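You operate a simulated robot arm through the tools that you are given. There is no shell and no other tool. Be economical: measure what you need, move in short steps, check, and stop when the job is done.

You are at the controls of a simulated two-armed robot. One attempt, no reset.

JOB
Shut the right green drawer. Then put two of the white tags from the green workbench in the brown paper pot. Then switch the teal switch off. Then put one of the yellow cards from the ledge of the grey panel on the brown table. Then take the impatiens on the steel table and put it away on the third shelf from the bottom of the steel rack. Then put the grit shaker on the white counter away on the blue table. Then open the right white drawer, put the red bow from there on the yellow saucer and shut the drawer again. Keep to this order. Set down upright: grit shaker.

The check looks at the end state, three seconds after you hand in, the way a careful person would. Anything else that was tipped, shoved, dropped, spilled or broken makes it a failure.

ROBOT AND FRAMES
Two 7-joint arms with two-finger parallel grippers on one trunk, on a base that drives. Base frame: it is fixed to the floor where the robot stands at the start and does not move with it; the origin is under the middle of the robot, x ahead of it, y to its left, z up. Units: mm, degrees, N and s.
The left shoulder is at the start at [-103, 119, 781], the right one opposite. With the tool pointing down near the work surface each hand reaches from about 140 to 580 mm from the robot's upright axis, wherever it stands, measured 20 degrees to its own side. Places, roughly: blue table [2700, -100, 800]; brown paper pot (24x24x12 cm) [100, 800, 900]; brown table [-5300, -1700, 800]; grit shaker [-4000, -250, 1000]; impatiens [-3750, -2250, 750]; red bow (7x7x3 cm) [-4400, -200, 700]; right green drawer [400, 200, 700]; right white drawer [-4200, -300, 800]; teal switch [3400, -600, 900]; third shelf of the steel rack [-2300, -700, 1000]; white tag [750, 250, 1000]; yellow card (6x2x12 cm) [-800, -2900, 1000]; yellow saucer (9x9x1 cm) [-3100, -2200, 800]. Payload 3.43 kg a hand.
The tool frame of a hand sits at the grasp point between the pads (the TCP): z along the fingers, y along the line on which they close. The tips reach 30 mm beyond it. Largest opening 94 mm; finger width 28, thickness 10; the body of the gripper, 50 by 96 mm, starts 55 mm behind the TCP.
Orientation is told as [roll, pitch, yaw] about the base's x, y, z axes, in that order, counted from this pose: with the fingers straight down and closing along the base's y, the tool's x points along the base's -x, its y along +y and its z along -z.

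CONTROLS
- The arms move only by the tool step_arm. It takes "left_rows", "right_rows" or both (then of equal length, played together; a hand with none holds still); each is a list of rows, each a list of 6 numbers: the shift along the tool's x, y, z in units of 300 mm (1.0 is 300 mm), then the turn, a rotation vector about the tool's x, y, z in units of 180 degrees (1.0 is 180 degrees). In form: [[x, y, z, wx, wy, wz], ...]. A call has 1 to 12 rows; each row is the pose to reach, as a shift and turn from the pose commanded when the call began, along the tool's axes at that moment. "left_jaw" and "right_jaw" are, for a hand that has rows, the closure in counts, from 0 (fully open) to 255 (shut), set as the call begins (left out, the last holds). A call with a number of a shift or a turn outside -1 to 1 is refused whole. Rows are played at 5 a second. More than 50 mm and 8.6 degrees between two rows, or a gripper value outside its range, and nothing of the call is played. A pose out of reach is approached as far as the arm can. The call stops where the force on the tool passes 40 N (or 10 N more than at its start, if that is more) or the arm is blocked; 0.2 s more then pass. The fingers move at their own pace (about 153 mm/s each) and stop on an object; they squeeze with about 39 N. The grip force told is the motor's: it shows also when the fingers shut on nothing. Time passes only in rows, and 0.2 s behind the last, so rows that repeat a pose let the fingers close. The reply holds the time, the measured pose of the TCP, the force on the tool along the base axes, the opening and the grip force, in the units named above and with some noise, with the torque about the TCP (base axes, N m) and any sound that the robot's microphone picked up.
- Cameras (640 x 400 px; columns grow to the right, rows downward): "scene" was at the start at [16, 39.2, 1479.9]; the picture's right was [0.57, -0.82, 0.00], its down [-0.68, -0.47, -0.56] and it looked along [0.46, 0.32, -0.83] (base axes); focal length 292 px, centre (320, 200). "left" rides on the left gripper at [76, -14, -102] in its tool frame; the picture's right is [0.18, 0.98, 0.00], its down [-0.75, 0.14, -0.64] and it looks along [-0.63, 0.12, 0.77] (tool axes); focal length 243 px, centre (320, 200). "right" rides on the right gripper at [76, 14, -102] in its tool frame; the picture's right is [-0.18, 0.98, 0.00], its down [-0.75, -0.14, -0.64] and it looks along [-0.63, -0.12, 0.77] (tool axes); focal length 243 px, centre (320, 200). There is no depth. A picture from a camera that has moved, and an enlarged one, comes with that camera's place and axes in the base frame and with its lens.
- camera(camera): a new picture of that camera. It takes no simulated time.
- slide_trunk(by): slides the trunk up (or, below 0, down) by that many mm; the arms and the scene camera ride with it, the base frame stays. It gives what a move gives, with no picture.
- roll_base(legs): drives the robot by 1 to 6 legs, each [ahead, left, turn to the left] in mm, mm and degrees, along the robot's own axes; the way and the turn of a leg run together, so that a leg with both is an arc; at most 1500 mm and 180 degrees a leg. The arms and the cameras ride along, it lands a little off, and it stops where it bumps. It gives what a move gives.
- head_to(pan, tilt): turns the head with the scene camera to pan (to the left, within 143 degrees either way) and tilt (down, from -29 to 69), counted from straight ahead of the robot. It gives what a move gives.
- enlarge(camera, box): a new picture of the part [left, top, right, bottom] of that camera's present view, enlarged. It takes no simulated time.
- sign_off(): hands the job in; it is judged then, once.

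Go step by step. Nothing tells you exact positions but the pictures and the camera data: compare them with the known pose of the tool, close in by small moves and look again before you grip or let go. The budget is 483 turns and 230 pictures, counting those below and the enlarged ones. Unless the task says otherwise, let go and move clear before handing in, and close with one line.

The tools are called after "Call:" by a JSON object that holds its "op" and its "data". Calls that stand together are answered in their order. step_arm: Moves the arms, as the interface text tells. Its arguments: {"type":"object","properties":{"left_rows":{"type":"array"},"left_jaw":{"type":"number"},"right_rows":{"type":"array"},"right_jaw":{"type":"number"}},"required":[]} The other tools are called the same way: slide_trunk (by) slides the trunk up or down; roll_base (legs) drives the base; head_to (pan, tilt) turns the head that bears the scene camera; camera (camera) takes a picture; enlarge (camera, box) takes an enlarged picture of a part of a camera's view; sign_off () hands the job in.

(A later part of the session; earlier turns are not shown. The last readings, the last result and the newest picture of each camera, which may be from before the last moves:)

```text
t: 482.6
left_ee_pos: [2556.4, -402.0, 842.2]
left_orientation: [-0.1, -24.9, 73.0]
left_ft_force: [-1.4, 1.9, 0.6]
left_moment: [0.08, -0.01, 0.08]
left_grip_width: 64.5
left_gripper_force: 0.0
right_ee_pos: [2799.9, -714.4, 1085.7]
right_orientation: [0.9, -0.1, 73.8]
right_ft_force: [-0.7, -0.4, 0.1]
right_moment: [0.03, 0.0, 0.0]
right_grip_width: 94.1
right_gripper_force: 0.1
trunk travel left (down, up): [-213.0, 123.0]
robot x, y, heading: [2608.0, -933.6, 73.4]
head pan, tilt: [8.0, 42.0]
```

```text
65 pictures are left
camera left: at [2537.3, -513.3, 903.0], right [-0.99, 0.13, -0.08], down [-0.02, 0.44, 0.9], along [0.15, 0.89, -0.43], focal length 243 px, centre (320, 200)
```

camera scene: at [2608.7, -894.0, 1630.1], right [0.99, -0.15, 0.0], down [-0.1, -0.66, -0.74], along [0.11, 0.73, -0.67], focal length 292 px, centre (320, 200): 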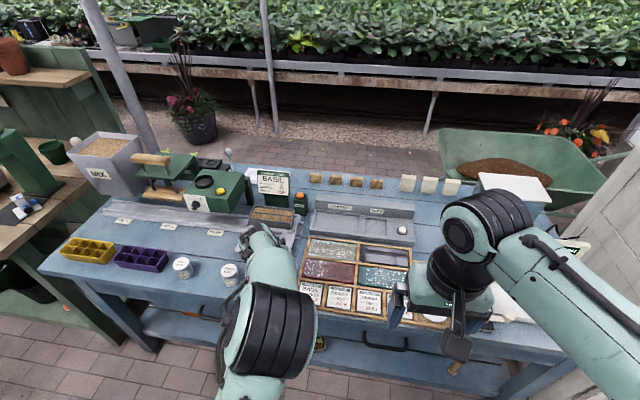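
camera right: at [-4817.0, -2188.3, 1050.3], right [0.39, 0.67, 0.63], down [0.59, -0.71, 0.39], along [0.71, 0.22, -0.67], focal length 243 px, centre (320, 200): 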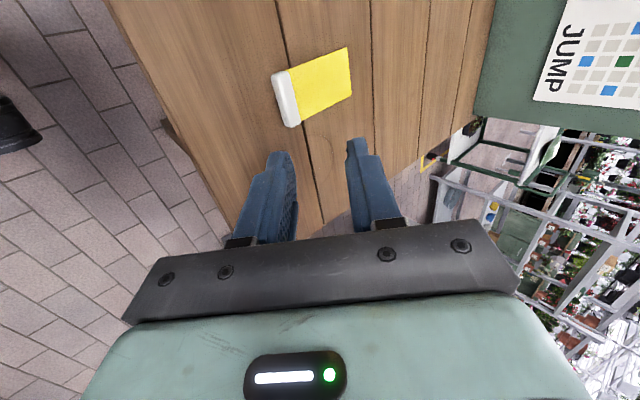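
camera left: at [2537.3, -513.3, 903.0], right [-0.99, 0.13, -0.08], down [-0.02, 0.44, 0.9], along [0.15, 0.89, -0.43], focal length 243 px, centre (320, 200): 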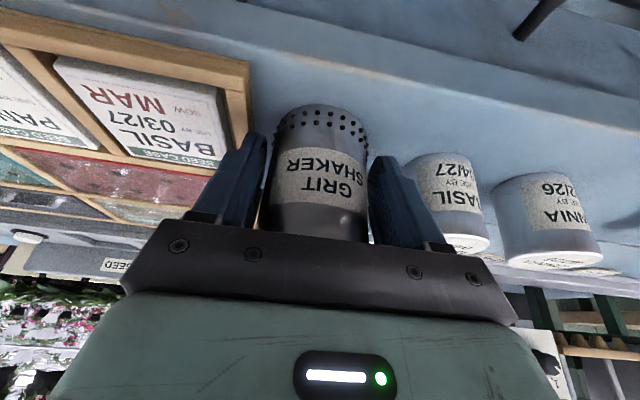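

Forces are relaxed. I rise 15 mm with the trunk and check that the mug stays.

Call:
{"op": "slide_trunk", "data": {"by": 15}}

Call:
{"op": "camera", "data": {"camera": "left"}}

```text
t: 483.2
left_ee_pos: [2556.1, -402.4, 857.7]
left_orientation: [-0.2, -24.9, 73.0]
left_ft_force: [0.2, 1.1, 0.3]
left_moment: [0.03, 0.0, 0.04]
left_grip_width: 65.9
left_gripper_force: 0.3
right_ee_pos: [2800.0, -714.5, 1100.5]
right_orientation: [0.9, -0.2, 74.0]
right_ft_force: [-0.5, 0.2, 0.5]
right_moment: [-0.01, 0.01, -0.02]
right_grip_width: 94.1
right_gripper_force: 0.0
trunk travel left (down, up): [-228.0, 108.0]
robot x, y, heading: [2607.1, -935.5, 73.5]
head pan, tilt: [8.0, 42.0]
```

```text
64 pictures are left
camera left: at [2536.8, -513.0, 918.3], right [-0.99, 0.13, -0.08], down [-0.02, 0.44, 0.9], along [0.15, 0.89, -0.43], focal length 243 px, centre (320, 200)
```

left: 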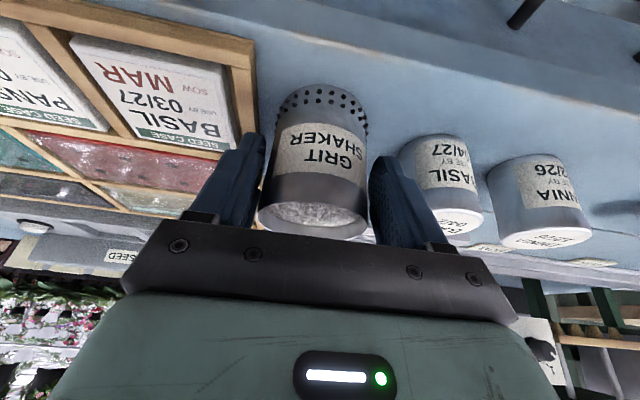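

The mug stays standing. I rise clear.

Call:
{"op": "slide_trunk", "data": {"by": 95}}

Call:
{"op": "camera", "data": {"camera": "left"}}

```text
t: 484.5
left_ee_pos: [2556.1, -402.0, 953.3]
left_orientation: [-0.1, -24.9, 73.0]
left_ft_force: [0.2, 0.4, -0.5]
left_moment: [0.04, 0.03, 0.0]
left_grip_width: 65.7
left_gripper_force: 0.0
right_ee_pos: [2799.6, -716.9, 1196.1]
right_orientation: [0.9, -0.3, 73.9]
right_ft_force: [-1.9, -0.7, 0.5]
right_moment: [0.0, -0.04, 0.0]
right_grip_width: 94.1
right_gripper_force: 0.1
trunk travel left (down, up): [-323.0, 13.0]
robot x, y, heading: [2609.8, -931.6, 73.5]
head pan, tilt: [8.0, 42.0]
```

```text
63 pictures are left
camera left: at [2536.2, -513.5, 1013.2], right [-0.99, 0.13, -0.08], down [-0.02, 0.44, 0.9], along [0.15, 0.89, -0.43], focal length 243 px, centre (320, 200)
```

left: 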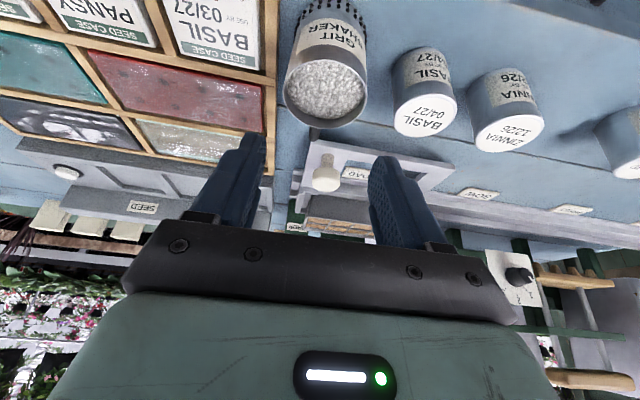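

The shaker stands upright and full on the blue table. I retract and level the left hand.

Call:
{"op": "step_arm", "data": {"left_rows": [[0.1, 0, -0.047, 0, 0, 0], [0.2, 0, -0.094, 0, 0, 0], [0.3, 0, -0.141, 0, 0.035, 0], [0.4, 0, -0.188, 0, 0.07, 0], [0.5, 0, -0.235, 0, 0.105, 0], [0.6, 0, -0.281, 0, 0.138, 0]], "left_jaw": 0}}

Call:
{"op": "camera", "data": {"camera": "scene"}}

```text
t: 485.9
left_ee_pos: [2495.2, -593.3, 953.3]
left_orientation: [-0.1, 0.0, 73.0]
left_ft_force: [-0.5, 0.4, 0.9]
left_moment: [-0.02, 0.05, 0.02]
left_grip_width: 94.2
left_gripper_force: 0.1
right_ee_pos: [2799.9, -714.9, 1195.9]
right_orientation: [0.8, -0.2, 73.8]
right_ft_force: [0.7, -0.3, -0.6]
right_moment: [0.0, 0.0, 0.0]
right_grip_width: 93.5
right_gripper_force: 0.0
trunk travel left (down, up): [-323.0, 13.0]
robot x, y, heading: [2609.7, -931.9, 73.3]
head pan, tilt: [8.0, 42.0]
```

```text
62 pictures are left
camera scene: at [2606.4, -895.6, 1621.7], right [0.99, -0.15, 0.0], down [-0.1, -0.66, -0.74], along [0.11, 0.73, -0.67], focal length 292 px, centre (320, 200)
```

scene: 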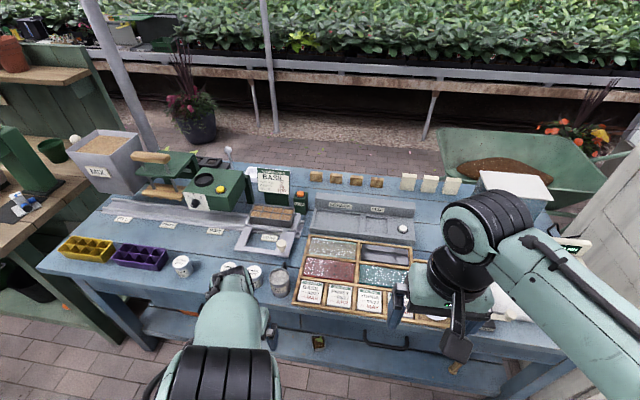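

Next the white drawer. I drive back west along the aisle.

Call:
{"op": "roll_base", "data": {"legs": [[-190, 0, 0], [0, 1500, 0], [0, 1500, 0], [0, 770, 0]]}}

```text
t: 520.2
left_ee_pos: [-1152.5, 397.9, 952.1]
left_orientation: [-0.1, -0.1, 70.1]
left_ft_force: [0.0, -0.2, 0.3]
left_moment: [-0.01, 0.01, 0.05]
left_grip_width: 94.1
left_gripper_force: 0.0
right_ee_pos: [-853.7, 260.1, 1195.0]
right_orientation: [0.9, -0.3, 71.0]
right_ft_force: [-0.2, 0.1, 0.6]
right_moment: [-0.02, -0.03, 0.02]
right_grip_width: 94.2
right_gripper_force: 0.0
trunk travel left (down, up): [-323.0, 13.0]
robot x, y, heading: [-1057.8, 52.4, 70.5]
head pan, tilt: [8.0, 42.0]
```

Down the gap to the south, keeping to its middle.

Call:
{"op": "roll_base", "data": {"legs": [[-975, -90, 2.5], [-975, 0, 0]]}}

```text
t: 530.0
left_ee_pos: [-1689.4, -1492.0, 953.2]
left_orientation: [-0.1, -0.1, 72.6]
left_ft_force: [-0.5, -0.4, -0.7]
left_moment: [-0.02, -0.03, 0.01]
left_grip_width: 93.9
left_gripper_force: 0.0
right_ee_pos: [-1384.5, -1617.7, 1195.9]
right_orientation: [1.0, -0.2, 73.7]
right_ft_force: [-0.7, -0.4, -0.6]
right_moment: [-0.01, -0.01, 0.01]
right_grip_width: 93.9
right_gripper_force: 0.1
trunk travel left (down, up): [-323.0, 13.0]
robot x, y, heading: [-1578.9, -1834.4, 73.0]
head pan, tilt: [8.0, 42.0]
```

Now west along the corridor to the counter, ending with its right drawer slightly to my right.

Call:
{"op": "roll_base", "data": {"legs": [[0, 1500, 0.8], [0, 1500, 0.5], [0, 100, 0]]}}

Call:
{"op": "head_to", "data": {"pan": -5, "tilt": 50}}

Call:
{"op": "camera", "data": {"camera": "scene"}}

```text
t: 557.2
left_ee_pos: [-4655.8, -608.2, 952.7]
left_orientation: [-0.1, -0.1, 73.1]
left_ft_force: [0.7, 0.2, -0.3]
left_moment: [0.01, 0.02, 0.01]
left_grip_width: 94.0
left_gripper_force: 0.0
right_ee_pos: [-4350.4, -732.1, 1196.8]
right_orientation: [0.9, -0.3, 74.1]
right_ft_force: [-0.4, -0.2, -0.8]
right_moment: [0.0, -0.03, -0.05]
right_grip_width: 94.1
right_gripper_force: 0.1
trunk travel left (down, up): [-323.0, 13.0]
robot x, y, heading: [-4539.4, -952.1, 73.5]
head pan, tilt: [8.0, 42.0]
```

```text
t: 558.0
left_ee_pos: [-4655.5, -609.3, 951.6]
left_orientation: [-0.1, -0.1, 73.0]
left_ft_force: [-0.3, 1.0, 0.2]
left_moment: [0.01, -0.02, 0.01]
left_grip_width: 94.1
left_gripper_force: 0.0
right_ee_pos: [-4348.6, -732.3, 1195.6]
right_orientation: [0.8, -0.2, 74.1]
right_ft_force: [-0.3, 0.4, -0.3]
right_moment: [-0.02, 0.0, -0.02]
right_grip_width: 94.0
right_gripper_force: 0.1
trunk travel left (down, up): [-323.0, 13.0]
robot x, y, heading: [-4540.0, -951.6, 73.3]
head pan, tilt: [-5.0, 50.0]
```

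```text
61 pictures are left
camera scene: at [-4526.9, -923.9, 1610.5], right [0.93, -0.36, 0.0], down [-0.28, -0.71, -0.64], along [0.23, 0.6, -0.77], focal length 292 px, centre (320, 200)
```

scene: 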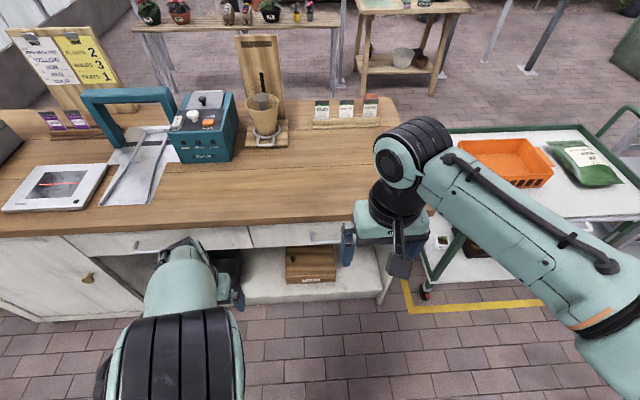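

I zoom on the right drawer's handle.

Call:
{"op": "enlarge", "data": {"camera": "scene", "box": [220, 200, 440, 330]}}

```text
2.91 times, centred on (330, 265) of scene
camera zoom: at [-4526.9, -923.9, 1610.5], right [0.93, -0.36, 0.0], down [-0.28, -0.71, -0.64], along [0.23, 0.6, -0.77], focal length 850 px, centre (291, 11)
```

zoom: 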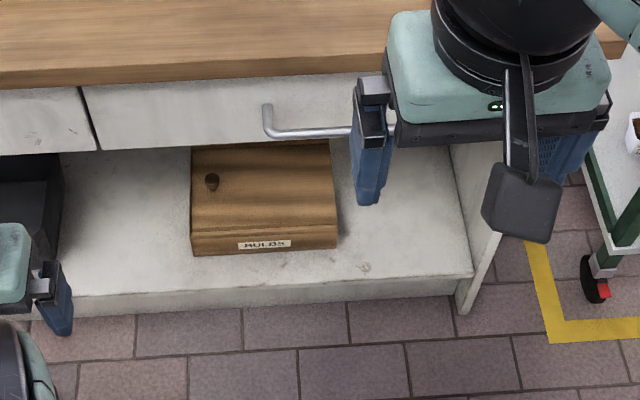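

The handle's centre is about b≈-3967, z≈762, in front of the counter face at n≈-1685. I lower the trunk, turn the right hand for a vertical pinch across the bar, and tilt it forward.

Call:
{"op": "slide_trunk", "data": {"by": -130}}

Call:
{"op": "step_arm", "data": {"right_rows": [[0, 0, 0, 0, 0, 0.042], [0, 0, 0, 0, 0, 0.084], [0, 0, 0, 0, 0, 0.125], [0, 0, 0, 0, 0, 0.167], [0, 0, 0, 0, 0, 0.208], [0, 0, 0, 0, 0, 0.25], [0, 0, 0, 0, 0, 0.292], [0, 0, 0, 0, 0, 0.333], [0, 0, 0, 0, 0, 0.375], [0, 0, 0, 0, 0, 0.417], [0, 0, 0, 0, 0, 0.458], [0, 0, 0, 0, 0, 0.496]], "right_jaw": 110}}

Call:
{"op": "step_arm", "data": {"right_rows": [[0, 0.03, 0.1, -0.045, 0, 0], [0, 0.06, 0.2, -0.09, 0, 0], [0, 0.09, 0.3, -0.135, 0, 0], [0, 0.12, 0.4, -0.18, 0, 0], [0, 0.15, 0.5, -0.222, 0, 0]]}}

Call:
{"op": "camera", "data": {"camera": "right"}}

```text
t: 559.6
left_ee_pos: [-4655.6, -609.9, 823.5]
left_orientation: [-0.1, -0.1, 73.1]
left_ft_force: [-0.1, 0.2, -0.5]
left_moment: [0.03, -0.02, 0.04]
left_grip_width: 93.9
left_gripper_force: 0.0
right_ee_pos: [-4349.5, -732.8, 1065.9]
right_orientation: [0.9, 0.0, 74.1]
right_ft_force: [0.9, -0.7, 0.0]
right_moment: [-0.01, -0.03, -0.03]
right_grip_width: 94.0
right_gripper_force: 0.0
trunk travel left (down, up): [-193.0, 143.0]
robot x, y, heading: [-4545.8, -951.7, 73.7]
head pan, tilt: [-5.0, 50.0]
```

```text
t: 562.2
left_ee_pos: [-4655.9, -609.8, 822.9]
left_orientation: [-0.1, -0.1, 73.1]
left_ft_force: [-0.2, -0.2, 0.8]
left_moment: [-0.02, 0.0, -0.02]
left_grip_width: 93.8
left_gripper_force: 0.0
right_ee_pos: [-4350.9, -731.7, 1065.3]
right_orientation: [0.1, 0.9, -15.3]
right_ft_force: [0.3, -0.1, 1.5]
right_moment: [-0.01, -0.03, 0.01]
right_grip_width: 53.5
right_gripper_force: 0.0
trunk travel left (down, up): [-193.0, 143.0]
robot x, y, heading: [-4542.1, -948.8, 73.5]
head pan, tilt: [-5.0, 50.0]
```

```text
t: 563.4
left_ee_pos: [-4655.0, -609.4, 822.2]
left_orientation: [-0.1, -0.1, 73.1]
left_ft_force: [0.1, -0.5, -0.6]
left_moment: [0.02, 0.01, 0.02]
left_grip_width: 94.3
left_gripper_force: 0.0
right_ee_pos: [-4339.1, -689.0, 915.7]
right_orientation: [40.2, 1.0, -15.1]
right_ft_force: [0.1, -0.6, -0.2]
right_moment: [-0.02, -0.03, -0.03]
right_grip_width: 53.5
right_gripper_force: 0.1
trunk travel left (down, up): [-193.0, 143.0]
robot x, y, heading: [-4544.4, -954.6, 73.6]
head pan, tilt: [-5.0, 50.0]
```

```text
59 pictures are left
camera right: at [-4424.4, -722.4, 1003.8], right [0.38, 0.67, 0.63], down [0.6, -0.7, 0.39], along [0.7, 0.23, -0.67], focal length 243 px, centre (320, 200)
```

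right: 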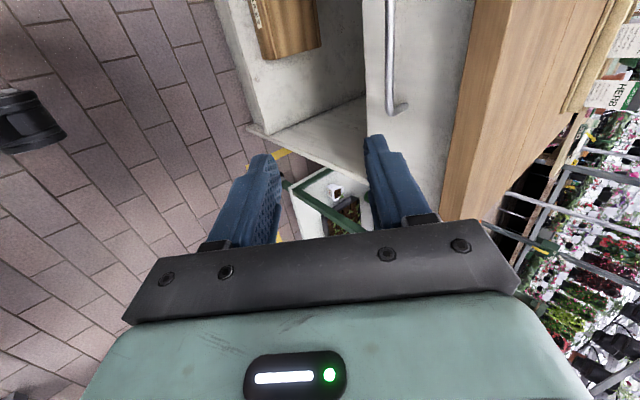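

The wrist view puts the handle at z≈770, from b≈-4050 to -3901, so the hand is aligned with it. I close in 80 mm and move to a pre-grasp 70 mm short of the bar.

Call:
{"op": "roll_base", "data": {"legs": [[80, 0, 0]]}}

Call:
{"op": "step_arm", "data": {"right_rows": [[0.01, 0.025, 0.12, 0, 0, 0], [0.02, 0.05, 0.24, 0, 0, 0], [0.03, 0.07, 0.36, 0, 0, 0], [0.043, 0.095, 0.486, 0, 0, 0]]}}

Call:
{"op": "camera", "data": {"camera": "right"}}

```text
t: 564.4
left_ee_pos: [-4631.9, -532.8, 822.4]
left_orientation: [-0.1, -0.1, 73.1]
left_ft_force: [0.2, -1.0, 0.0]
left_moment: [-0.03, -0.01, -0.01]
left_grip_width: 94.0
left_gripper_force: 0.0
right_ee_pos: [-4314.6, -611.8, 916.5]
right_orientation: [40.2, 0.9, -15.3]
right_ft_force: [0.4, -0.4, 0.8]
right_moment: [-0.01, -0.01, 0.01]
right_grip_width: 53.4
right_gripper_force: 0.0
trunk travel left (down, up): [-193.0, 143.0]
robot x, y, heading: [-4515.8, -878.6, 73.2]
head pan, tilt: [-5.0, 50.0]
```

```text
t: 565.4
left_ee_pos: [-4630.5, -532.2, 821.7]
left_orientation: [0.1, 0.0, 73.1]
left_ft_force: [-0.2, 0.3, -0.8]
left_moment: [0.01, 0.0, 0.01]
left_grip_width: 94.0
left_gripper_force: 0.1
right_ee_pos: [-4296.3, -497.7, 821.3]
right_orientation: [40.2, 0.7, -15.6]
right_ft_force: [-0.9, -0.6, -2.1]
right_moment: [0.1, -0.02, -0.07]
right_grip_width: 53.6
right_gripper_force: 0.0
right hand out of reach, approached as far as the arm can: row 1, 2
trunk travel left (down, up): [-193.0, 143.0]
robot x, y, heading: [-4520.5, -873.9, 73.5]
head pan, tilt: [-5.0, 50.0]
```

```text
58 pictures are left
camera right: at [-4383.7, -531.6, 910.0], right [0.39, 0.67, 0.63], down [0.59, -0.71, 0.39], along [0.71, 0.22, -0.67], focal length 243 px, centre (320, 200)
```

right: 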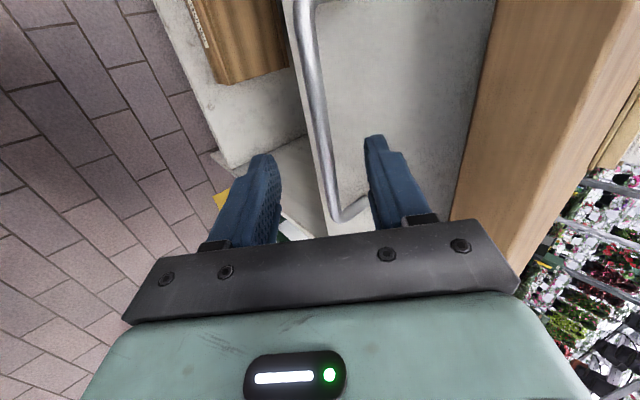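

The bar runs between the fingers, centred. I advance along the fingers onto it.

Call:
{"op": "step_arm", "data": {"right_rows": [[0, 0.005, 0.06, 0, 0, 0], [0, 0.01, 0.12, 0, 0, 0], [0, 0.013, 0.175, 0, 0, 0]]}}

Call:
{"op": "camera", "data": {"camera": "right"}}

```text
t: 566.2
left_ee_pos: [-4631.9, -533.5, 822.7]
left_orientation: [-0.1, -0.2, 72.9]
left_ft_force: [-0.1, -0.7, 0.1]
left_moment: [0.0, -0.01, 0.02]
left_grip_width: 94.2
left_gripper_force: 0.1
right_ee_pos: [-4291.1, -465.1, 792.8]
right_orientation: [40.6, 0.8, -15.3]
right_ft_force: [-2.1, -22.8, 11.5]
right_moment: [0.45, -0.3, -0.49]
right_grip_width: 48.4
right_gripper_force: 0.0
trunk travel left (down, up): [-193.0, 143.0]
robot x, y, heading: [-4519.3, -872.9, 73.4]
head pan, tilt: [-5.0, 50.0]
stopped in row 3 (right hand): the force on the tool passed its limit at 46 N (the readings are from after the stop); the commanded pose is now the measured one
```

```text
57 pictures are left
camera right: at [-4378.1, -500.5, 880.4], right [0.38, 0.67, 0.64], down [0.59, -0.71, 0.39], along [0.71, 0.23, -0.67], focal length 243 px, centre (320, 200)
```

right: 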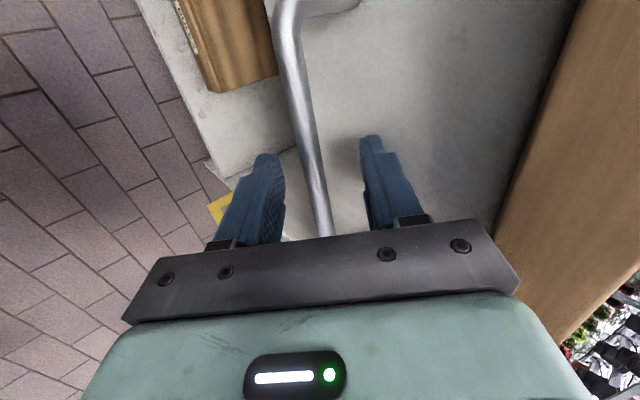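

The upper fingertip touched the drawer face, and the bar is well inside the jaws. I back off a little and close on the bar.

Call:
{"op": "step_arm", "data": {"right_rows": [[0, -0.01, -0.02, 0, 0, 0], [0, -0.02, -0.025, 0, 0, 0]]}}

Call:
{"op": "step_arm", "data": {"right_rows": [[0, 0, 0, 0, 0, 0], [0, 0, 0, 0, 0, 0], [0, 0, 0, 0, 0, 0]], "right_jaw": 255}}

Call:
{"op": "camera", "data": {"camera": "right"}}

```text
t: 566.8
left_ee_pos: [-4632.2, -531.7, 822.5]
left_orientation: [-0.2, -0.1, 72.9]
left_ft_force: [0.4, -0.1, 0.6]
left_moment: [0.02, -0.03, 0.02]
left_grip_width: 94.2
left_gripper_force: 0.0
right_ee_pos: [-4292.1, -472.9, 793.1]
right_orientation: [40.5, 0.8, -15.4]
right_ft_force: [0.8, 0.1, 0.6]
right_moment: [-0.01, -0.02, -0.01]
right_grip_width: 53.4
right_gripper_force: 0.0
trunk travel left (down, up): [-193.0, 143.0]
robot x, y, heading: [-4520.2, -874.6, 73.4]
head pan, tilt: [-5.0, 50.0]
```

```text
t: 567.6
left_ee_pos: [-4631.8, -533.5, 822.7]
left_orientation: [-0.2, 0.0, 73.0]
left_ft_force: [-0.6, -0.3, -0.2]
left_moment: [0.01, -0.04, -0.03]
left_grip_width: 93.9
left_gripper_force: 0.1
right_ee_pos: [-4292.8, -472.2, 794.5]
right_orientation: [40.7, 1.0, -15.4]
right_ft_force: [1.6, 1.0, 12.7]
right_moment: [0.37, 0.65, -1.14]
right_grip_width: 11.8
right_gripper_force: 44.9
trunk travel left (down, up): [-193.0, 143.0]
robot x, y, heading: [-4518.2, -875.7, 73.4]
head pan, tilt: [-5.0, 50.0]
```

```text
56 pictures are left
camera right: at [-4379.3, -507.1, 881.9], right [0.39, 0.67, 0.64], down [0.59, -0.71, 0.38], along [0.71, 0.23, -0.67], focal length 243 px, centre (320, 200)
```

right: 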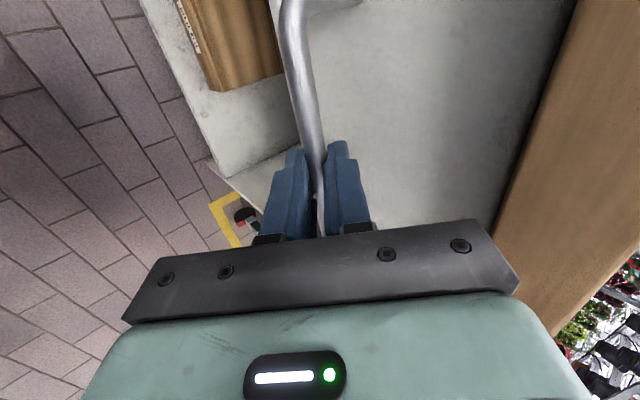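

Firm grip on the bar. I pull the drawer open by driving straight back.

Call:
{"op": "roll_base", "data": {"legs": [[-130, 0, 0]]}}

Call:
{"op": "camera", "data": {"camera": "scene"}}

```text
t: 568.9
left_ee_pos: [-4668.5, -655.7, 823.1]
left_orientation: [-0.2, -0.1, 72.9]
left_ft_force: [0.5, -0.3, -0.1]
left_moment: [0.01, 0.0, -0.01]
left_grip_width: 93.9
left_gripper_force: 0.1
right_ee_pos: [-4332.0, -596.4, 794.4]
right_orientation: [40.6, 1.1, -15.2]
right_ft_force: [-16.9, 6.5, 10.2]
right_moment: [0.5, 1.11, -0.61]
right_grip_width: 11.9
right_gripper_force: 45.1
trunk travel left (down, up): [-193.0, 143.0]
robot x, y, heading: [-4554.5, -998.0, 73.4]
head pan, tilt: [-5.0, 50.0]
```

```text
55 pictures are left
camera scene: at [-4542.5, -968.5, 1475.9], right [0.93, -0.37, 0.0], down [-0.28, -0.71, -0.64], along [0.24, 0.6, -0.77], focal length 292 px, centre (320, 200)
```

scene: 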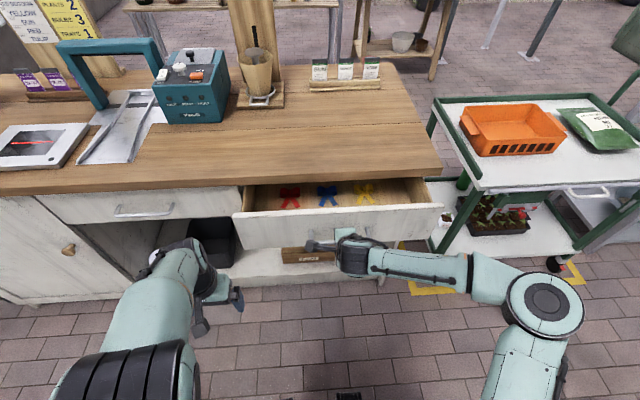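

The drawer opens nicely; red, blue and yellow bows lie inside. I pull it another 120 mm.

Call:
{"op": "roll_base", "data": {"legs": [[-120, 5, 0]]}}

Call:
{"op": "camera", "data": {"camera": "scene"}}

```text
t: 570.2
left_ee_pos: [-4706.4, -769.8, 824.3]
left_orientation: [0.0, -0.1, 72.7]
left_ft_force: [0.5, -1.1, 0.3]
left_moment: [-0.02, 0.01, -0.02]
left_grip_width: 94.0
left_gripper_force: 0.0
right_ee_pos: [-4369.3, -710.4, 793.2]
right_orientation: [40.6, 1.1, -15.5]
right_ft_force: [5.4, -1.4, 5.6]
right_moment: [0.47, 1.05, -0.78]
right_grip_width: 11.7
right_gripper_force: 45.2
trunk travel left (down, up): [-193.0, 143.0]
robot x, y, heading: [-4595.8, -1110.2, 73.2]
head pan, tilt: [-5.0, 50.0]
```

```text
54 pictures are left
camera scene: at [-4579.2, -1082.5, 1475.9], right [0.93, -0.37, 0.0], down [-0.29, -0.71, -0.64], along [0.24, 0.6, -0.77], focal length 292 px, centre (320, 200)
```

scene: 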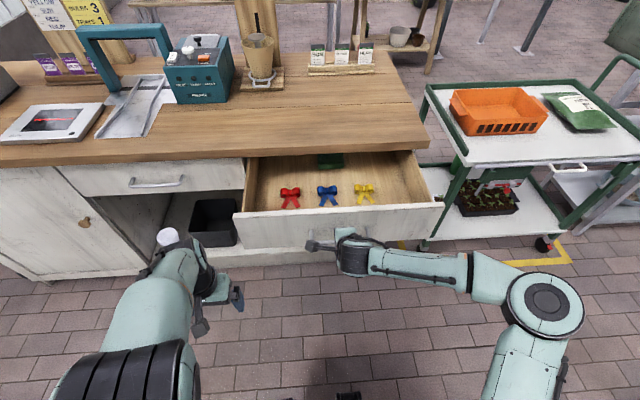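

I pull it 50 mm further so the bow comes clear of the counter's edge, then release the bar.

Call:
{"op": "roll_base", "data": {"legs": [[-50, 0, 0]]}}

Call:
{"op": "step_arm", "data": {"right_rows": [[0, 0, 0, 0, 0, 0], [0, 0, 0, 0, 0, 0]], "right_jaw": 100}}

Call:
{"op": "step_arm", "data": {"right_rows": [[0, 0, -0.07, 0, 0, 0], [0, 0, -0.17, 0, 0, 0], [0, 0, -0.3, 0, 0, 0], [0, 0, -0.44, 0, 0, 0]]}}

Call:
{"op": "camera", "data": {"camera": "right"}}

```text
t: 571.1
left_ee_pos: [-4720.9, -816.1, 822.5]
left_orientation: [-0.1, -0.1, 72.7]
left_ft_force: [-0.1, -0.2, 0.6]
left_moment: [0.0, 0.0, -0.01]
left_grip_width: 94.0
left_gripper_force: 0.0
right_ee_pos: [-4385.1, -756.4, 795.6]
right_orientation: [40.6, 1.0, -15.4]
right_ft_force: [-5.9, 2.9, -1.3]
right_moment: [0.22, 0.69, -1.11]
right_grip_width: 11.8
right_gripper_force: 45.7
trunk travel left (down, up): [-193.0, 143.0]
robot x, y, heading: [-4611.2, -1158.6, 73.0]
head pan, tilt: [-5.0, 50.0]
```

```text
t: 571.7
left_ee_pos: [-4719.1, -815.6, 823.0]
left_orientation: [-0.1, -0.1, 72.7]
left_ft_force: [-0.2, -0.6, -0.2]
left_moment: [-0.01, 0.01, -0.01]
left_grip_width: 93.8
left_gripper_force: 0.1
right_ee_pos: [-4384.0, -755.7, 794.6]
right_orientation: [40.6, 1.3, -15.5]
right_ft_force: [-1.4, 0.2, 0.1]
right_moment: [-0.01, 0.0, 0.0]
right_grip_width: 56.9
right_gripper_force: 0.1
trunk travel left (down, up): [-193.0, 143.0]
robot x, y, heading: [-4611.7, -1156.5, 73.2]
head pan, tilt: [-5.0, 50.0]
```

```text
t: 572.7
left_ee_pos: [-4721.1, -815.9, 822.9]
left_orientation: [-0.1, -0.1, 72.8]
left_ft_force: [0.4, -0.2, 0.4]
left_moment: [-0.04, 0.0, 0.0]
left_grip_width: 93.9
left_gripper_force: 0.1
right_ee_pos: [-4405.5, -840.1, 896.4]
right_orientation: [40.5, 1.1, -15.5]
right_ft_force: [-0.2, -0.2, -0.1]
right_moment: [-0.02, -0.01, 0.01]
right_grip_width: 57.4
right_gripper_force: 0.0
trunk travel left (down, up): [-193.0, 143.0]
robot x, y, heading: [-4606.6, -1160.5, 73.0]
head pan, tilt: [-5.0, 50.0]
```

```text
53 pictures are left
camera right: at [-4492.1, -874.7, 983.9], right [0.39, 0.67, 0.64], down [0.59, -0.71, 0.38], along [0.7, 0.23, -0.67], focal length 243 px, centre (320, 200)
```

right: 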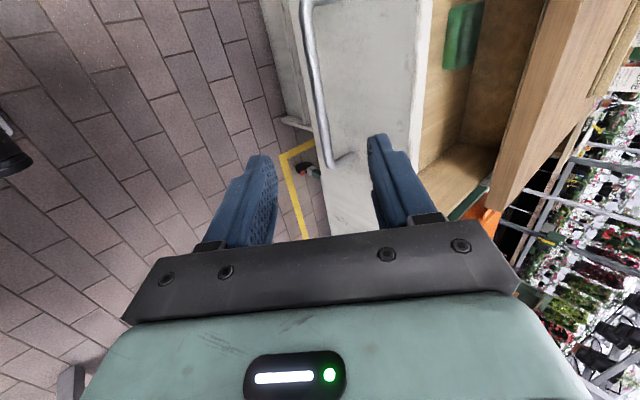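

Free of the bar. I raise both hands above the drawer before moving in.

Call:
{"op": "step_arm", "data": {"left_rows": [[0, 0, -0.15, 0, 0, 0], [0, 0, -0.3, 0, 0, 0], [0, 0, -0.45, 0, 0, 0]], "right_rows": [[0, 0.07, -0.085, 0, 0, 0], [0, 0.14, -0.17, 0, 0, 0], [0, 0.215, -0.255, 0, 0, 0]]}}

Call:
{"op": "roll_base", "data": {"legs": [[180, -30, 0]]}}

Call:
{"op": "head_to", "data": {"pan": 5, "tilt": 55}}

Call:
{"op": "camera", "data": {"camera": "scene"}}

```text
t: 573.5
left_ee_pos: [-4723.7, -815.2, 957.6]
left_orientation: [-0.1, -0.1, 72.7]
left_ft_force: [-0.5, 0.2, 0.0]
left_moment: [-0.02, 0.02, -0.02]
left_grip_width: 93.9
left_gripper_force: 0.1
right_ee_pos: [-4402.4, -841.6, 999.1]
right_orientation: [40.6, 1.2, -15.5]
right_ft_force: [0.5, 0.8, 0.1]
right_moment: [0.01, -0.01, -0.02]
right_grip_width: 57.3
right_gripper_force: 0.1
trunk travel left (down, up): [-193.0, 143.0]
robot x, y, heading: [-4607.7, -1159.4, 73.3]
head pan, tilt: [-5.0, 50.0]
```

```text
t: 575.0
left_ee_pos: [-4643.8, -652.7, 956.5]
left_orientation: [0.0, -0.1, 72.8]
left_ft_force: [0.2, 0.2, 0.0]
left_moment: [-0.02, 0.04, 0.01]
left_grip_width: 94.0
left_gripper_force: 0.2
right_ee_pos: [-4322.7, -676.7, 995.6]
right_orientation: [40.6, 1.2, -15.1]
right_ft_force: [0.4, -0.5, -0.5]
right_moment: [-0.02, 0.01, 0.01]
right_grip_width: 57.3
right_gripper_force: 0.2
trunk travel left (down, up): [-193.0, 143.0]
robot x, y, heading: [-4531.7, -996.8, 73.2]
head pan, tilt: [-5.0, 50.0]
```

```text
t: 575.7
left_ee_pos: [-4643.7, -651.9, 956.8]
left_orientation: [-0.1, -0.1, 72.9]
left_ft_force: [1.1, 0.0, 0.2]
left_moment: [0.01, 0.0, 0.01]
left_grip_width: 94.1
left_gripper_force: 0.0
right_ee_pos: [-4322.6, -677.7, 997.1]
right_orientation: [40.6, 1.2, -15.1]
right_ft_force: [-0.4, 0.2, 0.5]
right_moment: [0.0, -0.05, 0.02]
right_grip_width: 57.3
right_gripper_force: 0.0
trunk travel left (down, up): [-193.0, 143.0]
robot x, y, heading: [-4533.1, -995.0, 73.5]
head pan, tilt: [5.0, 55.0]
```

```text
52 pictures are left
camera scene: at [-4527.4, -966.5, 1469.4], right [0.98, -0.2, 0.0], down [-0.17, -0.8, -0.57], along [0.12, 0.56, -0.82], focal length 292 px, centre (320, 200)
```

scene: 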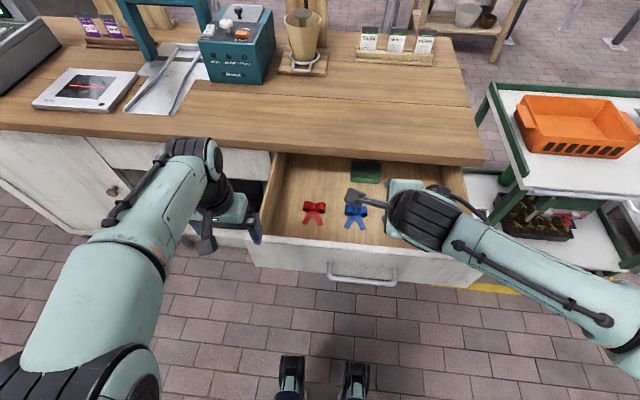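

The red bow is at about [-4442,-495]. I bring the left hand above it.

Call:
{"op": "step_arm", "data": {"left_rows": [[-0.115, -0.08, 0.02, 0, 0, 0], [-0.23, -0.16, 0.04, 0, 0, 0], [-0.345, -0.24, 0.07, 0, 0, 0], [-0.46, -0.32, 0.1, 0, 0, 0], [-0.575, -0.4, 0.13, 0, 0, 0], [-0.69, -0.48, 0.17, 0, 0, 0]]}}

Call:
{"op": "camera", "data": {"camera": "left"}}

```text
t: 577.1
left_ee_pos: [-4484.5, -529.4, 922.6]
left_orientation: [-0.1, -0.3, 72.9]
left_ft_force: [0.6, 0.6, 0.4]
left_moment: [0.0, 0.01, 0.01]
left_grip_width: 94.1
left_gripper_force: 0.0
left hand out of reach, approached as far as the arm can: row 5, 6
right_ee_pos: [-4322.4, -677.5, 998.5]
right_orientation: [40.6, 1.0, -15.3]
right_ft_force: [-0.2, -0.3, 0.8]
right_moment: [-0.01, 0.0, 0.02]
right_grip_width: 57.3
right_gripper_force: 0.0
trunk travel left (down, up): [-193.0, 143.0]
robot x, y, heading: [-4531.5, -991.5, 73.3]
head pan, tilt: [5.0, 55.0]
```

```text
51 pictures are left
camera left: at [-4493.6, -606.8, 1024.9], right [-0.99, 0.12, 0.0], down [0.09, 0.76, 0.65], along [0.08, 0.64, -0.76], focal length 243 px, centre (320, 200)
```

left: 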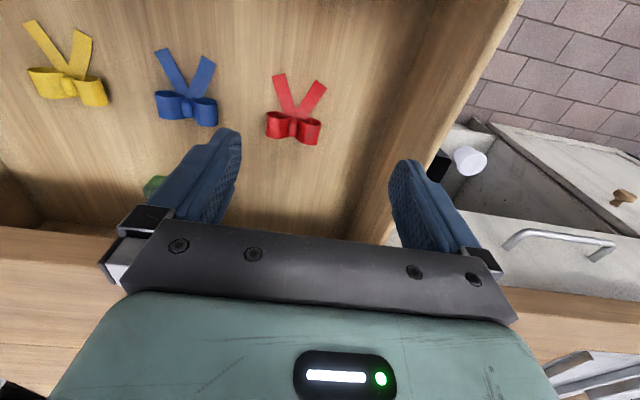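

The red bow's knot is at about [-4447,-498,755], lying well inside. I move over it and lower partway.

Call:
{"op": "step_arm", "data": {"left_rows": [[0, 0, 0.12, 0, 0, 0], [-0.06, -0.04, 0.2, 0, 0, 0], [-0.133, -0.09, 0.27, 0, 0, 0]]}}

Call:
{"op": "camera", "data": {"camera": "left"}}

```text
t: 577.9
left_ee_pos: [-4483.8, -529.6, 888.7]
left_orientation: [-0.1, -0.1, 72.8]
left_ft_force: [0.5, -0.2, 0.0]
left_moment: [-0.03, 0.05, 0.01]
left_grip_width: 94.1
left_gripper_force: 0.1
left hand out of reach, approached as far as the arm can: row 2, 3
right_ee_pos: [-4322.1, -677.0, 997.3]
right_orientation: [40.5, 1.2, -15.2]
right_ft_force: [-0.3, 0.3, 0.1]
right_moment: [0.0, 0.03, 0.0]
right_grip_width: 57.0
right_gripper_force: 0.1
trunk travel left (down, up): [-193.0, 143.0]
robot x, y, heading: [-4529.4, -994.9, 73.4]
head pan, tilt: [5.0, 55.0]
```

```text
50 pictures are left
camera left: at [-4492.4, -607.0, 989.9], right [-0.99, 0.11, 0.0], down [0.09, 0.76, 0.64], along [0.07, 0.64, -0.77], focal length 243 px, centre (320, 200)
```

left: 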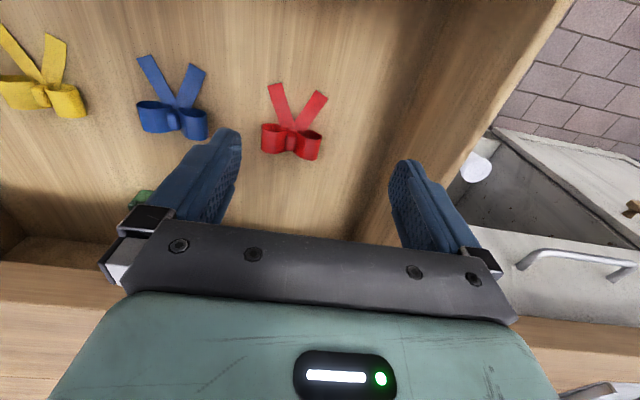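

The arm is at its reach limit, so I shift the base 42 mm forward and 27 mm right instead.

Call:
{"op": "roll_base", "data": {"legs": [[44, -27, 0]]}}

Call:
{"op": "step_arm", "data": {"left_rows": [[0, 0, 0.1, 0, 0, 0], [0, 0, 0.17, 0, 0, 0]]}}

Call:
{"op": "camera", "data": {"camera": "left"}}

```text
t: 578.9
left_ee_pos: [-4445.0, -495.5, 887.5]
left_orientation: [0.0, 0.0, 72.9]
left_ft_force: [-0.2, 0.6, -0.2]
left_moment: [0.03, 0.01, -0.01]
left_grip_width: 94.0
left_gripper_force: 0.0
right_ee_pos: [-4284.5, -642.8, 996.4]
right_orientation: [40.6, 1.2, -15.1]
right_ft_force: [-0.2, 0.4, 0.5]
right_moment: [-0.03, 0.01, -0.02]
right_grip_width: 57.0
right_gripper_force: 0.1
trunk travel left (down, up): [-193.0, 143.0]
robot x, y, heading: [-4491.0, -958.7, 73.2]
head pan, tilt: [5.0, 55.0]
```

```text
t: 579.5
left_ee_pos: [-4446.4, -496.5, 836.4]
left_orientation: [-0.1, -0.1, 72.9]
left_ft_force: [-0.2, 0.5, -0.2]
left_moment: [-0.02, -0.02, 0.03]
left_grip_width: 94.0
left_gripper_force: 0.1
right_ee_pos: [-4285.0, -643.4, 997.2]
right_orientation: [40.7, 1.2, -15.2]
right_ft_force: [-0.6, -0.4, -1.1]
right_moment: [0.03, 0.03, 0.03]
right_grip_width: 57.3
right_gripper_force: 0.1
trunk travel left (down, up): [-193.0, 143.0]
robot x, y, heading: [-4493.3, -961.2, 73.2]
head pan, tilt: [5.0, 55.0]
```

```text
49 pictures are left
camera left: at [-4454.8, -574.3, 938.9], right [-0.99, 0.11, 0.0], down [0.09, 0.76, 0.64], along [0.07, 0.64, -0.77], focal length 243 px, centre (320, 200)
```

left: 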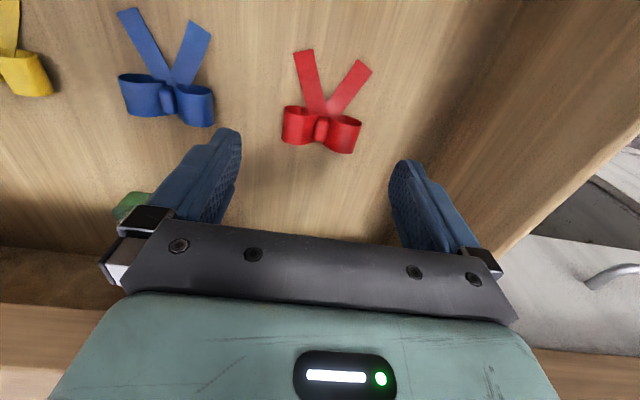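

The knot is exactly under the hand. I descend to the bow.

Call:
{"op": "step_arm", "data": {"left_rows": [[0, 0, 0.08, 0, 0, 0], [0, 0, 0.14, 0, 0, 0], [0, 0, 0.17, 0, 0, 0], [0, 0, 0.19, 0, 0, 0]]}}

Call:
{"op": "camera", "data": {"camera": "left"}}

```text
t: 580.5
left_ee_pos: [-4438.4, -498.2, 785.3]
left_orientation: [0.0, -0.3, 72.7]
left_ft_force: [-0.1, -0.1, 0.3]
left_moment: [0.0, 0.0, 0.04]
left_grip_width: 94.0
left_gripper_force: 0.1
left hand out of reach, approached as far as the arm can: row 2, 3, 4
right_ee_pos: [-4284.6, -644.0, 997.8]
right_orientation: [40.5, 1.2, -15.2]
right_ft_force: [1.0, 0.2, -0.1]
right_moment: [-0.02, 0.02, 0.03]
right_grip_width: 57.1
right_gripper_force: 0.0
trunk travel left (down, up): [-193.0, 143.0]
robot x, y, heading: [-4492.1, -955.7, 73.4]
head pan, tilt: [5.0, 55.0]
```

```text
48 pictures are left
camera left: at [-4449.0, -576.2, 887.0], right [-0.99, 0.12, 0.0], down [0.09, 0.76, 0.65], along [0.08, 0.64, -0.76], focal length 243 px, centre (320, 200)
```

left: 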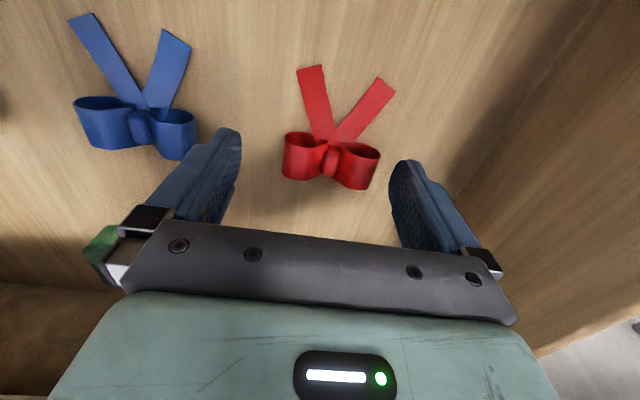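

I'm at an arm limit 8 mm off, so I correct with the base and lower the last bit with the trunk.

Call:
{"op": "roll_base", "data": {"legs": [[0, 8, 0]]}}

Call:
{"op": "slide_trunk", "data": {"by": -11}}

Call:
{"op": "camera", "data": {"camera": "left"}}

```text
t: 581.2
left_ee_pos: [-4447.3, -497.3, 785.3]
left_orientation: [-0.1, -0.3, 72.7]
left_ft_force: [0.0, 0.3, 0.4]
left_moment: [0.0, -0.02, -0.02]
left_grip_width: 93.8
left_gripper_force: 0.0
right_ee_pos: [-4292.8, -640.6, 996.9]
right_orientation: [40.6, 1.0, -15.2]
right_ft_force: [0.5, -0.6, -0.4]
right_moment: [0.01, -0.02, -0.04]
right_grip_width: 57.1
right_gripper_force: 0.0
trunk travel left (down, up): [-193.0, 143.0]
robot x, y, heading: [-4498.9, -960.2, 73.5]
head pan, tilt: [5.0, 55.0]
```

```text
t: 581.8
left_ee_pos: [-4447.8, -495.2, 774.2]
left_orientation: [-0.1, -0.3, 72.8]
left_ft_force: [0.1, 0.1, 0.7]
left_moment: [0.01, -0.02, 0.03]
left_grip_width: 94.0
left_gripper_force: 0.1
right_ee_pos: [-4291.9, -641.5, 985.2]
right_orientation: [40.6, 1.2, -15.1]
right_ft_force: [-0.3, 1.0, 0.0]
right_moment: [-0.01, 0.01, 0.02]
right_grip_width: 57.3
right_gripper_force: 0.1
trunk travel left (down, up): [-182.0, 154.0]
robot x, y, heading: [-4498.6, -958.5, 73.3]
head pan, tilt: [5.0, 55.0]
```

```text
47 pictures are left
camera left: at [-4456.5, -574.0, 875.9], right [-0.99, 0.12, 0.0], down [0.09, 0.76, 0.65], along [0.08, 0.64, -0.76], focal length 243 px, centre (320, 200)
```

left: 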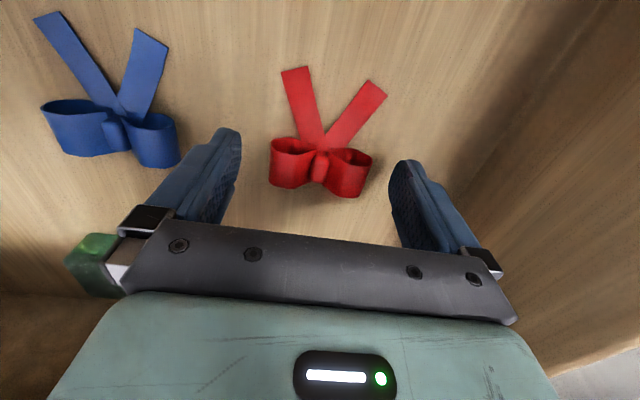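

Centred with the bow between the pads. I close.

Call:
{"op": "step_arm", "data": {"left_rows": [[0, 0, 0, 0, 0, 0], [0, 0, 0, 0, 0, 0], [0, 0, 0, 0, 0, 0]], "left_jaw": 255}}

Call:
{"op": "camera", "data": {"camera": "left"}}

```text
t: 582.6
left_ee_pos: [-4447.5, -496.3, 772.9]
left_orientation: [-0.1, -0.3, 72.7]
left_ft_force: [-1.0, -0.5, 0.2]
left_moment: [-0.02, 0.03, 0.02]
left_grip_width: 61.5
left_gripper_force: 39.2
right_ee_pos: [-4292.6, -641.2, 986.2]
right_orientation: [40.6, 1.1, -15.3]
right_ft_force: [-0.3, 0.6, 0.7]
right_moment: [-0.01, 0.1, 0.01]
right_grip_width: 57.2
right_gripper_force: 0.2
trunk travel left (down, up): [-182.0, 154.0]
robot x, y, heading: [-4494.4, -956.9, 73.7]
head pan, tilt: [5.0, 55.0]
```

```text
46 pictures are left
camera left: at [-4456.5, -574.1, 876.0], right [-0.99, 0.12, 0.0], down [0.09, 0.76, 0.65], along [0.08, 0.64, -0.76], focal length 243 px, centre (320, 200)
```

left: 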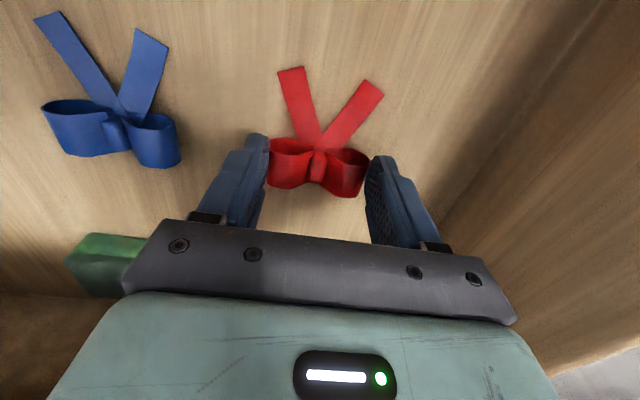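

Gripped at 61.5 mm. I lift it with the trunk, straight up out of the drawer.

Call:
{"op": "slide_trunk", "data": {"by": 145}}

Call:
{"op": "camera", "data": {"camera": "left"}}

```text
t: 584.1
left_ee_pos: [-4444.9, -491.0, 917.5]
left_orientation: [0.2, -0.5, 72.5]
left_ft_force: [-0.1, 0.7, 0.4]
left_moment: [-0.05, -0.03, 0.0]
left_grip_width: 61.5
left_gripper_force: 38.9
right_ee_pos: [-4287.9, -632.0, 1135.2]
right_orientation: [41.5, 2.4, -16.2]
right_ft_force: [1.2, 1.9, 0.8]
right_moment: [-0.16, 0.23, -0.13]
right_grip_width: 57.2
right_gripper_force: 0.0
trunk travel left (down, up): [-322.0, 13.0]
robot x, y, heading: [-4498.8, -959.4, 73.4]
head pan, tilt: [5.0, 55.0]
stopped: the force on the tool passed its limit at 50 N (the readings are from after the stop); the commanded pose is now the measured one
```

```text
45 pictures are left
camera left: at [-4453.6, -568.0, 1019.0], right [-0.99, 0.12, 0.0], down [0.09, 0.76, 0.65], along [0.08, 0.64, -0.76], focal length 243 px, centre (320, 200)
```

left: 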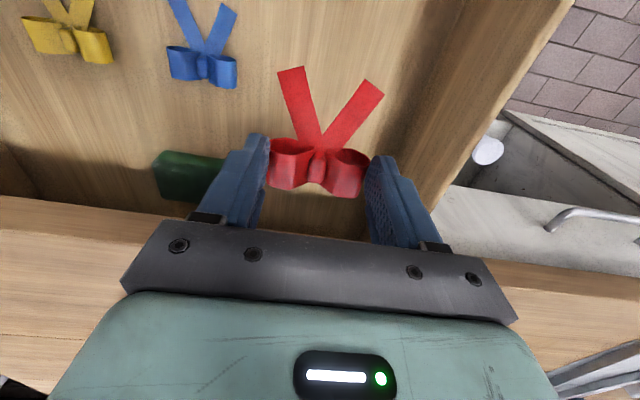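

The lift stopped on contact, probably my right hand's camera against the left arm. I move the right hand aside to the right.

Call:
{"op": "step_arm", "data": {"right_rows": [[-0.08, -0.04, -0.03, 0, 0, 0], [-0.2, -0.08, -0.06, 0, 0, 0], [-0.33, -0.12, -0.09, 0, 0, 0]]}}

Call:
{"op": "camera", "data": {"camera": "scene"}}

```text
t: 584.9
left_ee_pos: [-4444.5, -493.6, 916.0]
left_orientation: [0.0, -0.4, 72.6]
left_ft_force: [0.1, -0.6, 0.2]
left_moment: [0.0, 0.03, 0.01]
left_grip_width: 61.2
left_gripper_force: 39.0
right_ee_pos: [-4206.8, -705.7, 1126.5]
right_orientation: [41.6, 2.4, -16.3]
right_ft_force: [-0.8, 0.0, -0.1]
right_moment: [0.0, 0.01, 0.03]
right_grip_width: 57.1
right_gripper_force: 0.1
trunk travel left (down, up): [-322.0, 13.0]
robot x, y, heading: [-4500.2, -962.3, 73.4]
head pan, tilt: [5.0, 55.0]
```

```text
44 pictures are left
camera scene: at [-4496.9, -934.5, 1603.3], right [0.98, -0.2, 0.0], down [-0.17, -0.8, -0.57], along [0.12, 0.56, -0.82], focal length 292 px, centre (320, 200)
```

scene: 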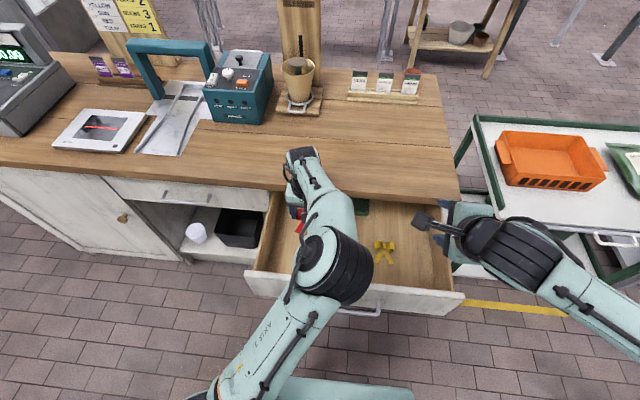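

The bow is safely held. I back off from the drawer and drive to the north side of the steel table, then turn around to face it.

Call:
{"op": "roll_base", "data": {"legs": [[-70, 0, 0], [0, -1500, 0], [0, -140, 0]]}}

```text
t: 600.1
left_ee_pos: [-2919.0, -1028.8, 917.5]
left_orientation: [0.1, -0.6, 72.2]
left_ft_force: [-0.2, -0.1, 0.2]
left_moment: [0.02, 0.03, 0.02]
left_grip_width: 61.4
left_gripper_force: 39.2
right_ee_pos: [-2681.4, -1241.6, 1127.1]
right_orientation: [41.6, 2.4, -16.6]
right_ft_force: [-0.1, 0.2, 0.6]
right_moment: [-0.03, -0.01, 0.02]
right_grip_width: 57.4
right_gripper_force: 0.0
trunk travel left (down, up): [-322.0, 13.0]
robot x, y, heading: [-2977.7, -1494.6, 73.0]
head pan, tilt: [5.0, 55.0]
```

Now I turn to face the steel table.

Call:
{"op": "roll_base", "data": {"legs": [[0, 0, 180]]}}

Call:
{"op": "head_to", "data": {"pan": 8, "tilt": 50}}

Call:
{"op": "camera", "data": {"camera": "scene"}}

```text
t: 607.8
left_ee_pos: [-3040.6, -1962.3, 917.0]
left_orientation: [0.1, -0.5, -108.6]
left_ft_force: [0.1, 0.2, -0.3]
left_moment: [-0.02, 0.0, -0.02]
left_grip_width: 61.1
left_gripper_force: 39.2
right_ee_pos: [-3274.8, -1744.7, 1127.2]
right_orientation: [41.7, 2.3, 162.8]
right_ft_force: [0.7, 0.3, -0.2]
right_moment: [0.01, -0.03, 0.0]
right_grip_width: 57.0
right_gripper_force: 0.1
trunk travel left (down, up): [-322.0, 13.0]
robot x, y, heading: [-2974.6, -1496.0, -107.6]
head pan, tilt: [5.0, 55.0]
```

```text
t: 608.5
left_ee_pos: [-3038.8, -1961.2, 916.4]
left_orientation: [0.2, -0.5, -108.5]
left_ft_force: [0.2, -0.1, 0.7]
left_moment: [-0.01, 0.01, -0.01]
left_grip_width: 61.0
left_gripper_force: 38.9
right_ee_pos: [-3273.8, -1747.1, 1128.0]
right_orientation: [41.7, 2.4, 162.8]
right_ft_force: [0.3, 0.8, -0.3]
right_moment: [0.0, 0.04, -0.02]
right_grip_width: 57.3
right_gripper_force: 0.1
trunk travel left (down, up): [-322.0, 13.0]
robot x, y, heading: [-2976.4, -1494.2, -107.6]
head pan, tilt: [8.0, 50.0]
```

```text
43 pictures are left
camera scene: at [-2976.0, -1530.5, 1609.8], right [-0.99, 0.17, 0.0], down [0.13, 0.76, -0.64], along [-0.11, -0.63, -0.77], focal length 292 px, centre (320, 200)
```

scene: 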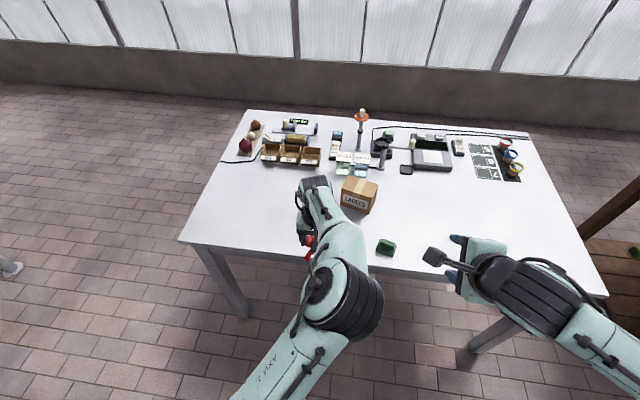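

The saucer must be right behind my left hand in this view. I check with the left wrist camera.

Call:
{"op": "camera", "data": {"camera": "left"}}

```text
42 pictures are left
camera left: at [-3028.9, -1883.7, 1018.1], right [0.99, -0.14, 0.0], down [-0.1, -0.75, 0.65], along [-0.09, -0.64, -0.76], focal length 243 px, centre (320, 200)
```

left: 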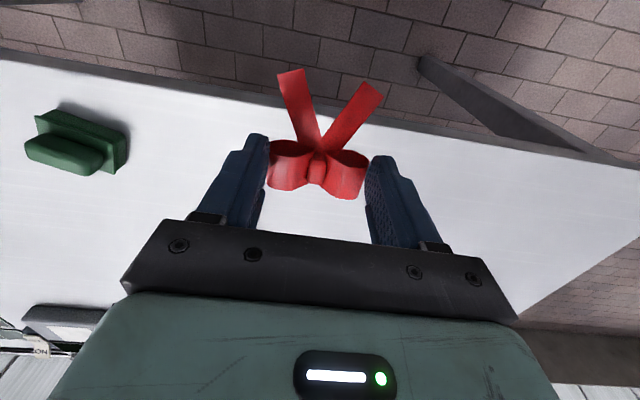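

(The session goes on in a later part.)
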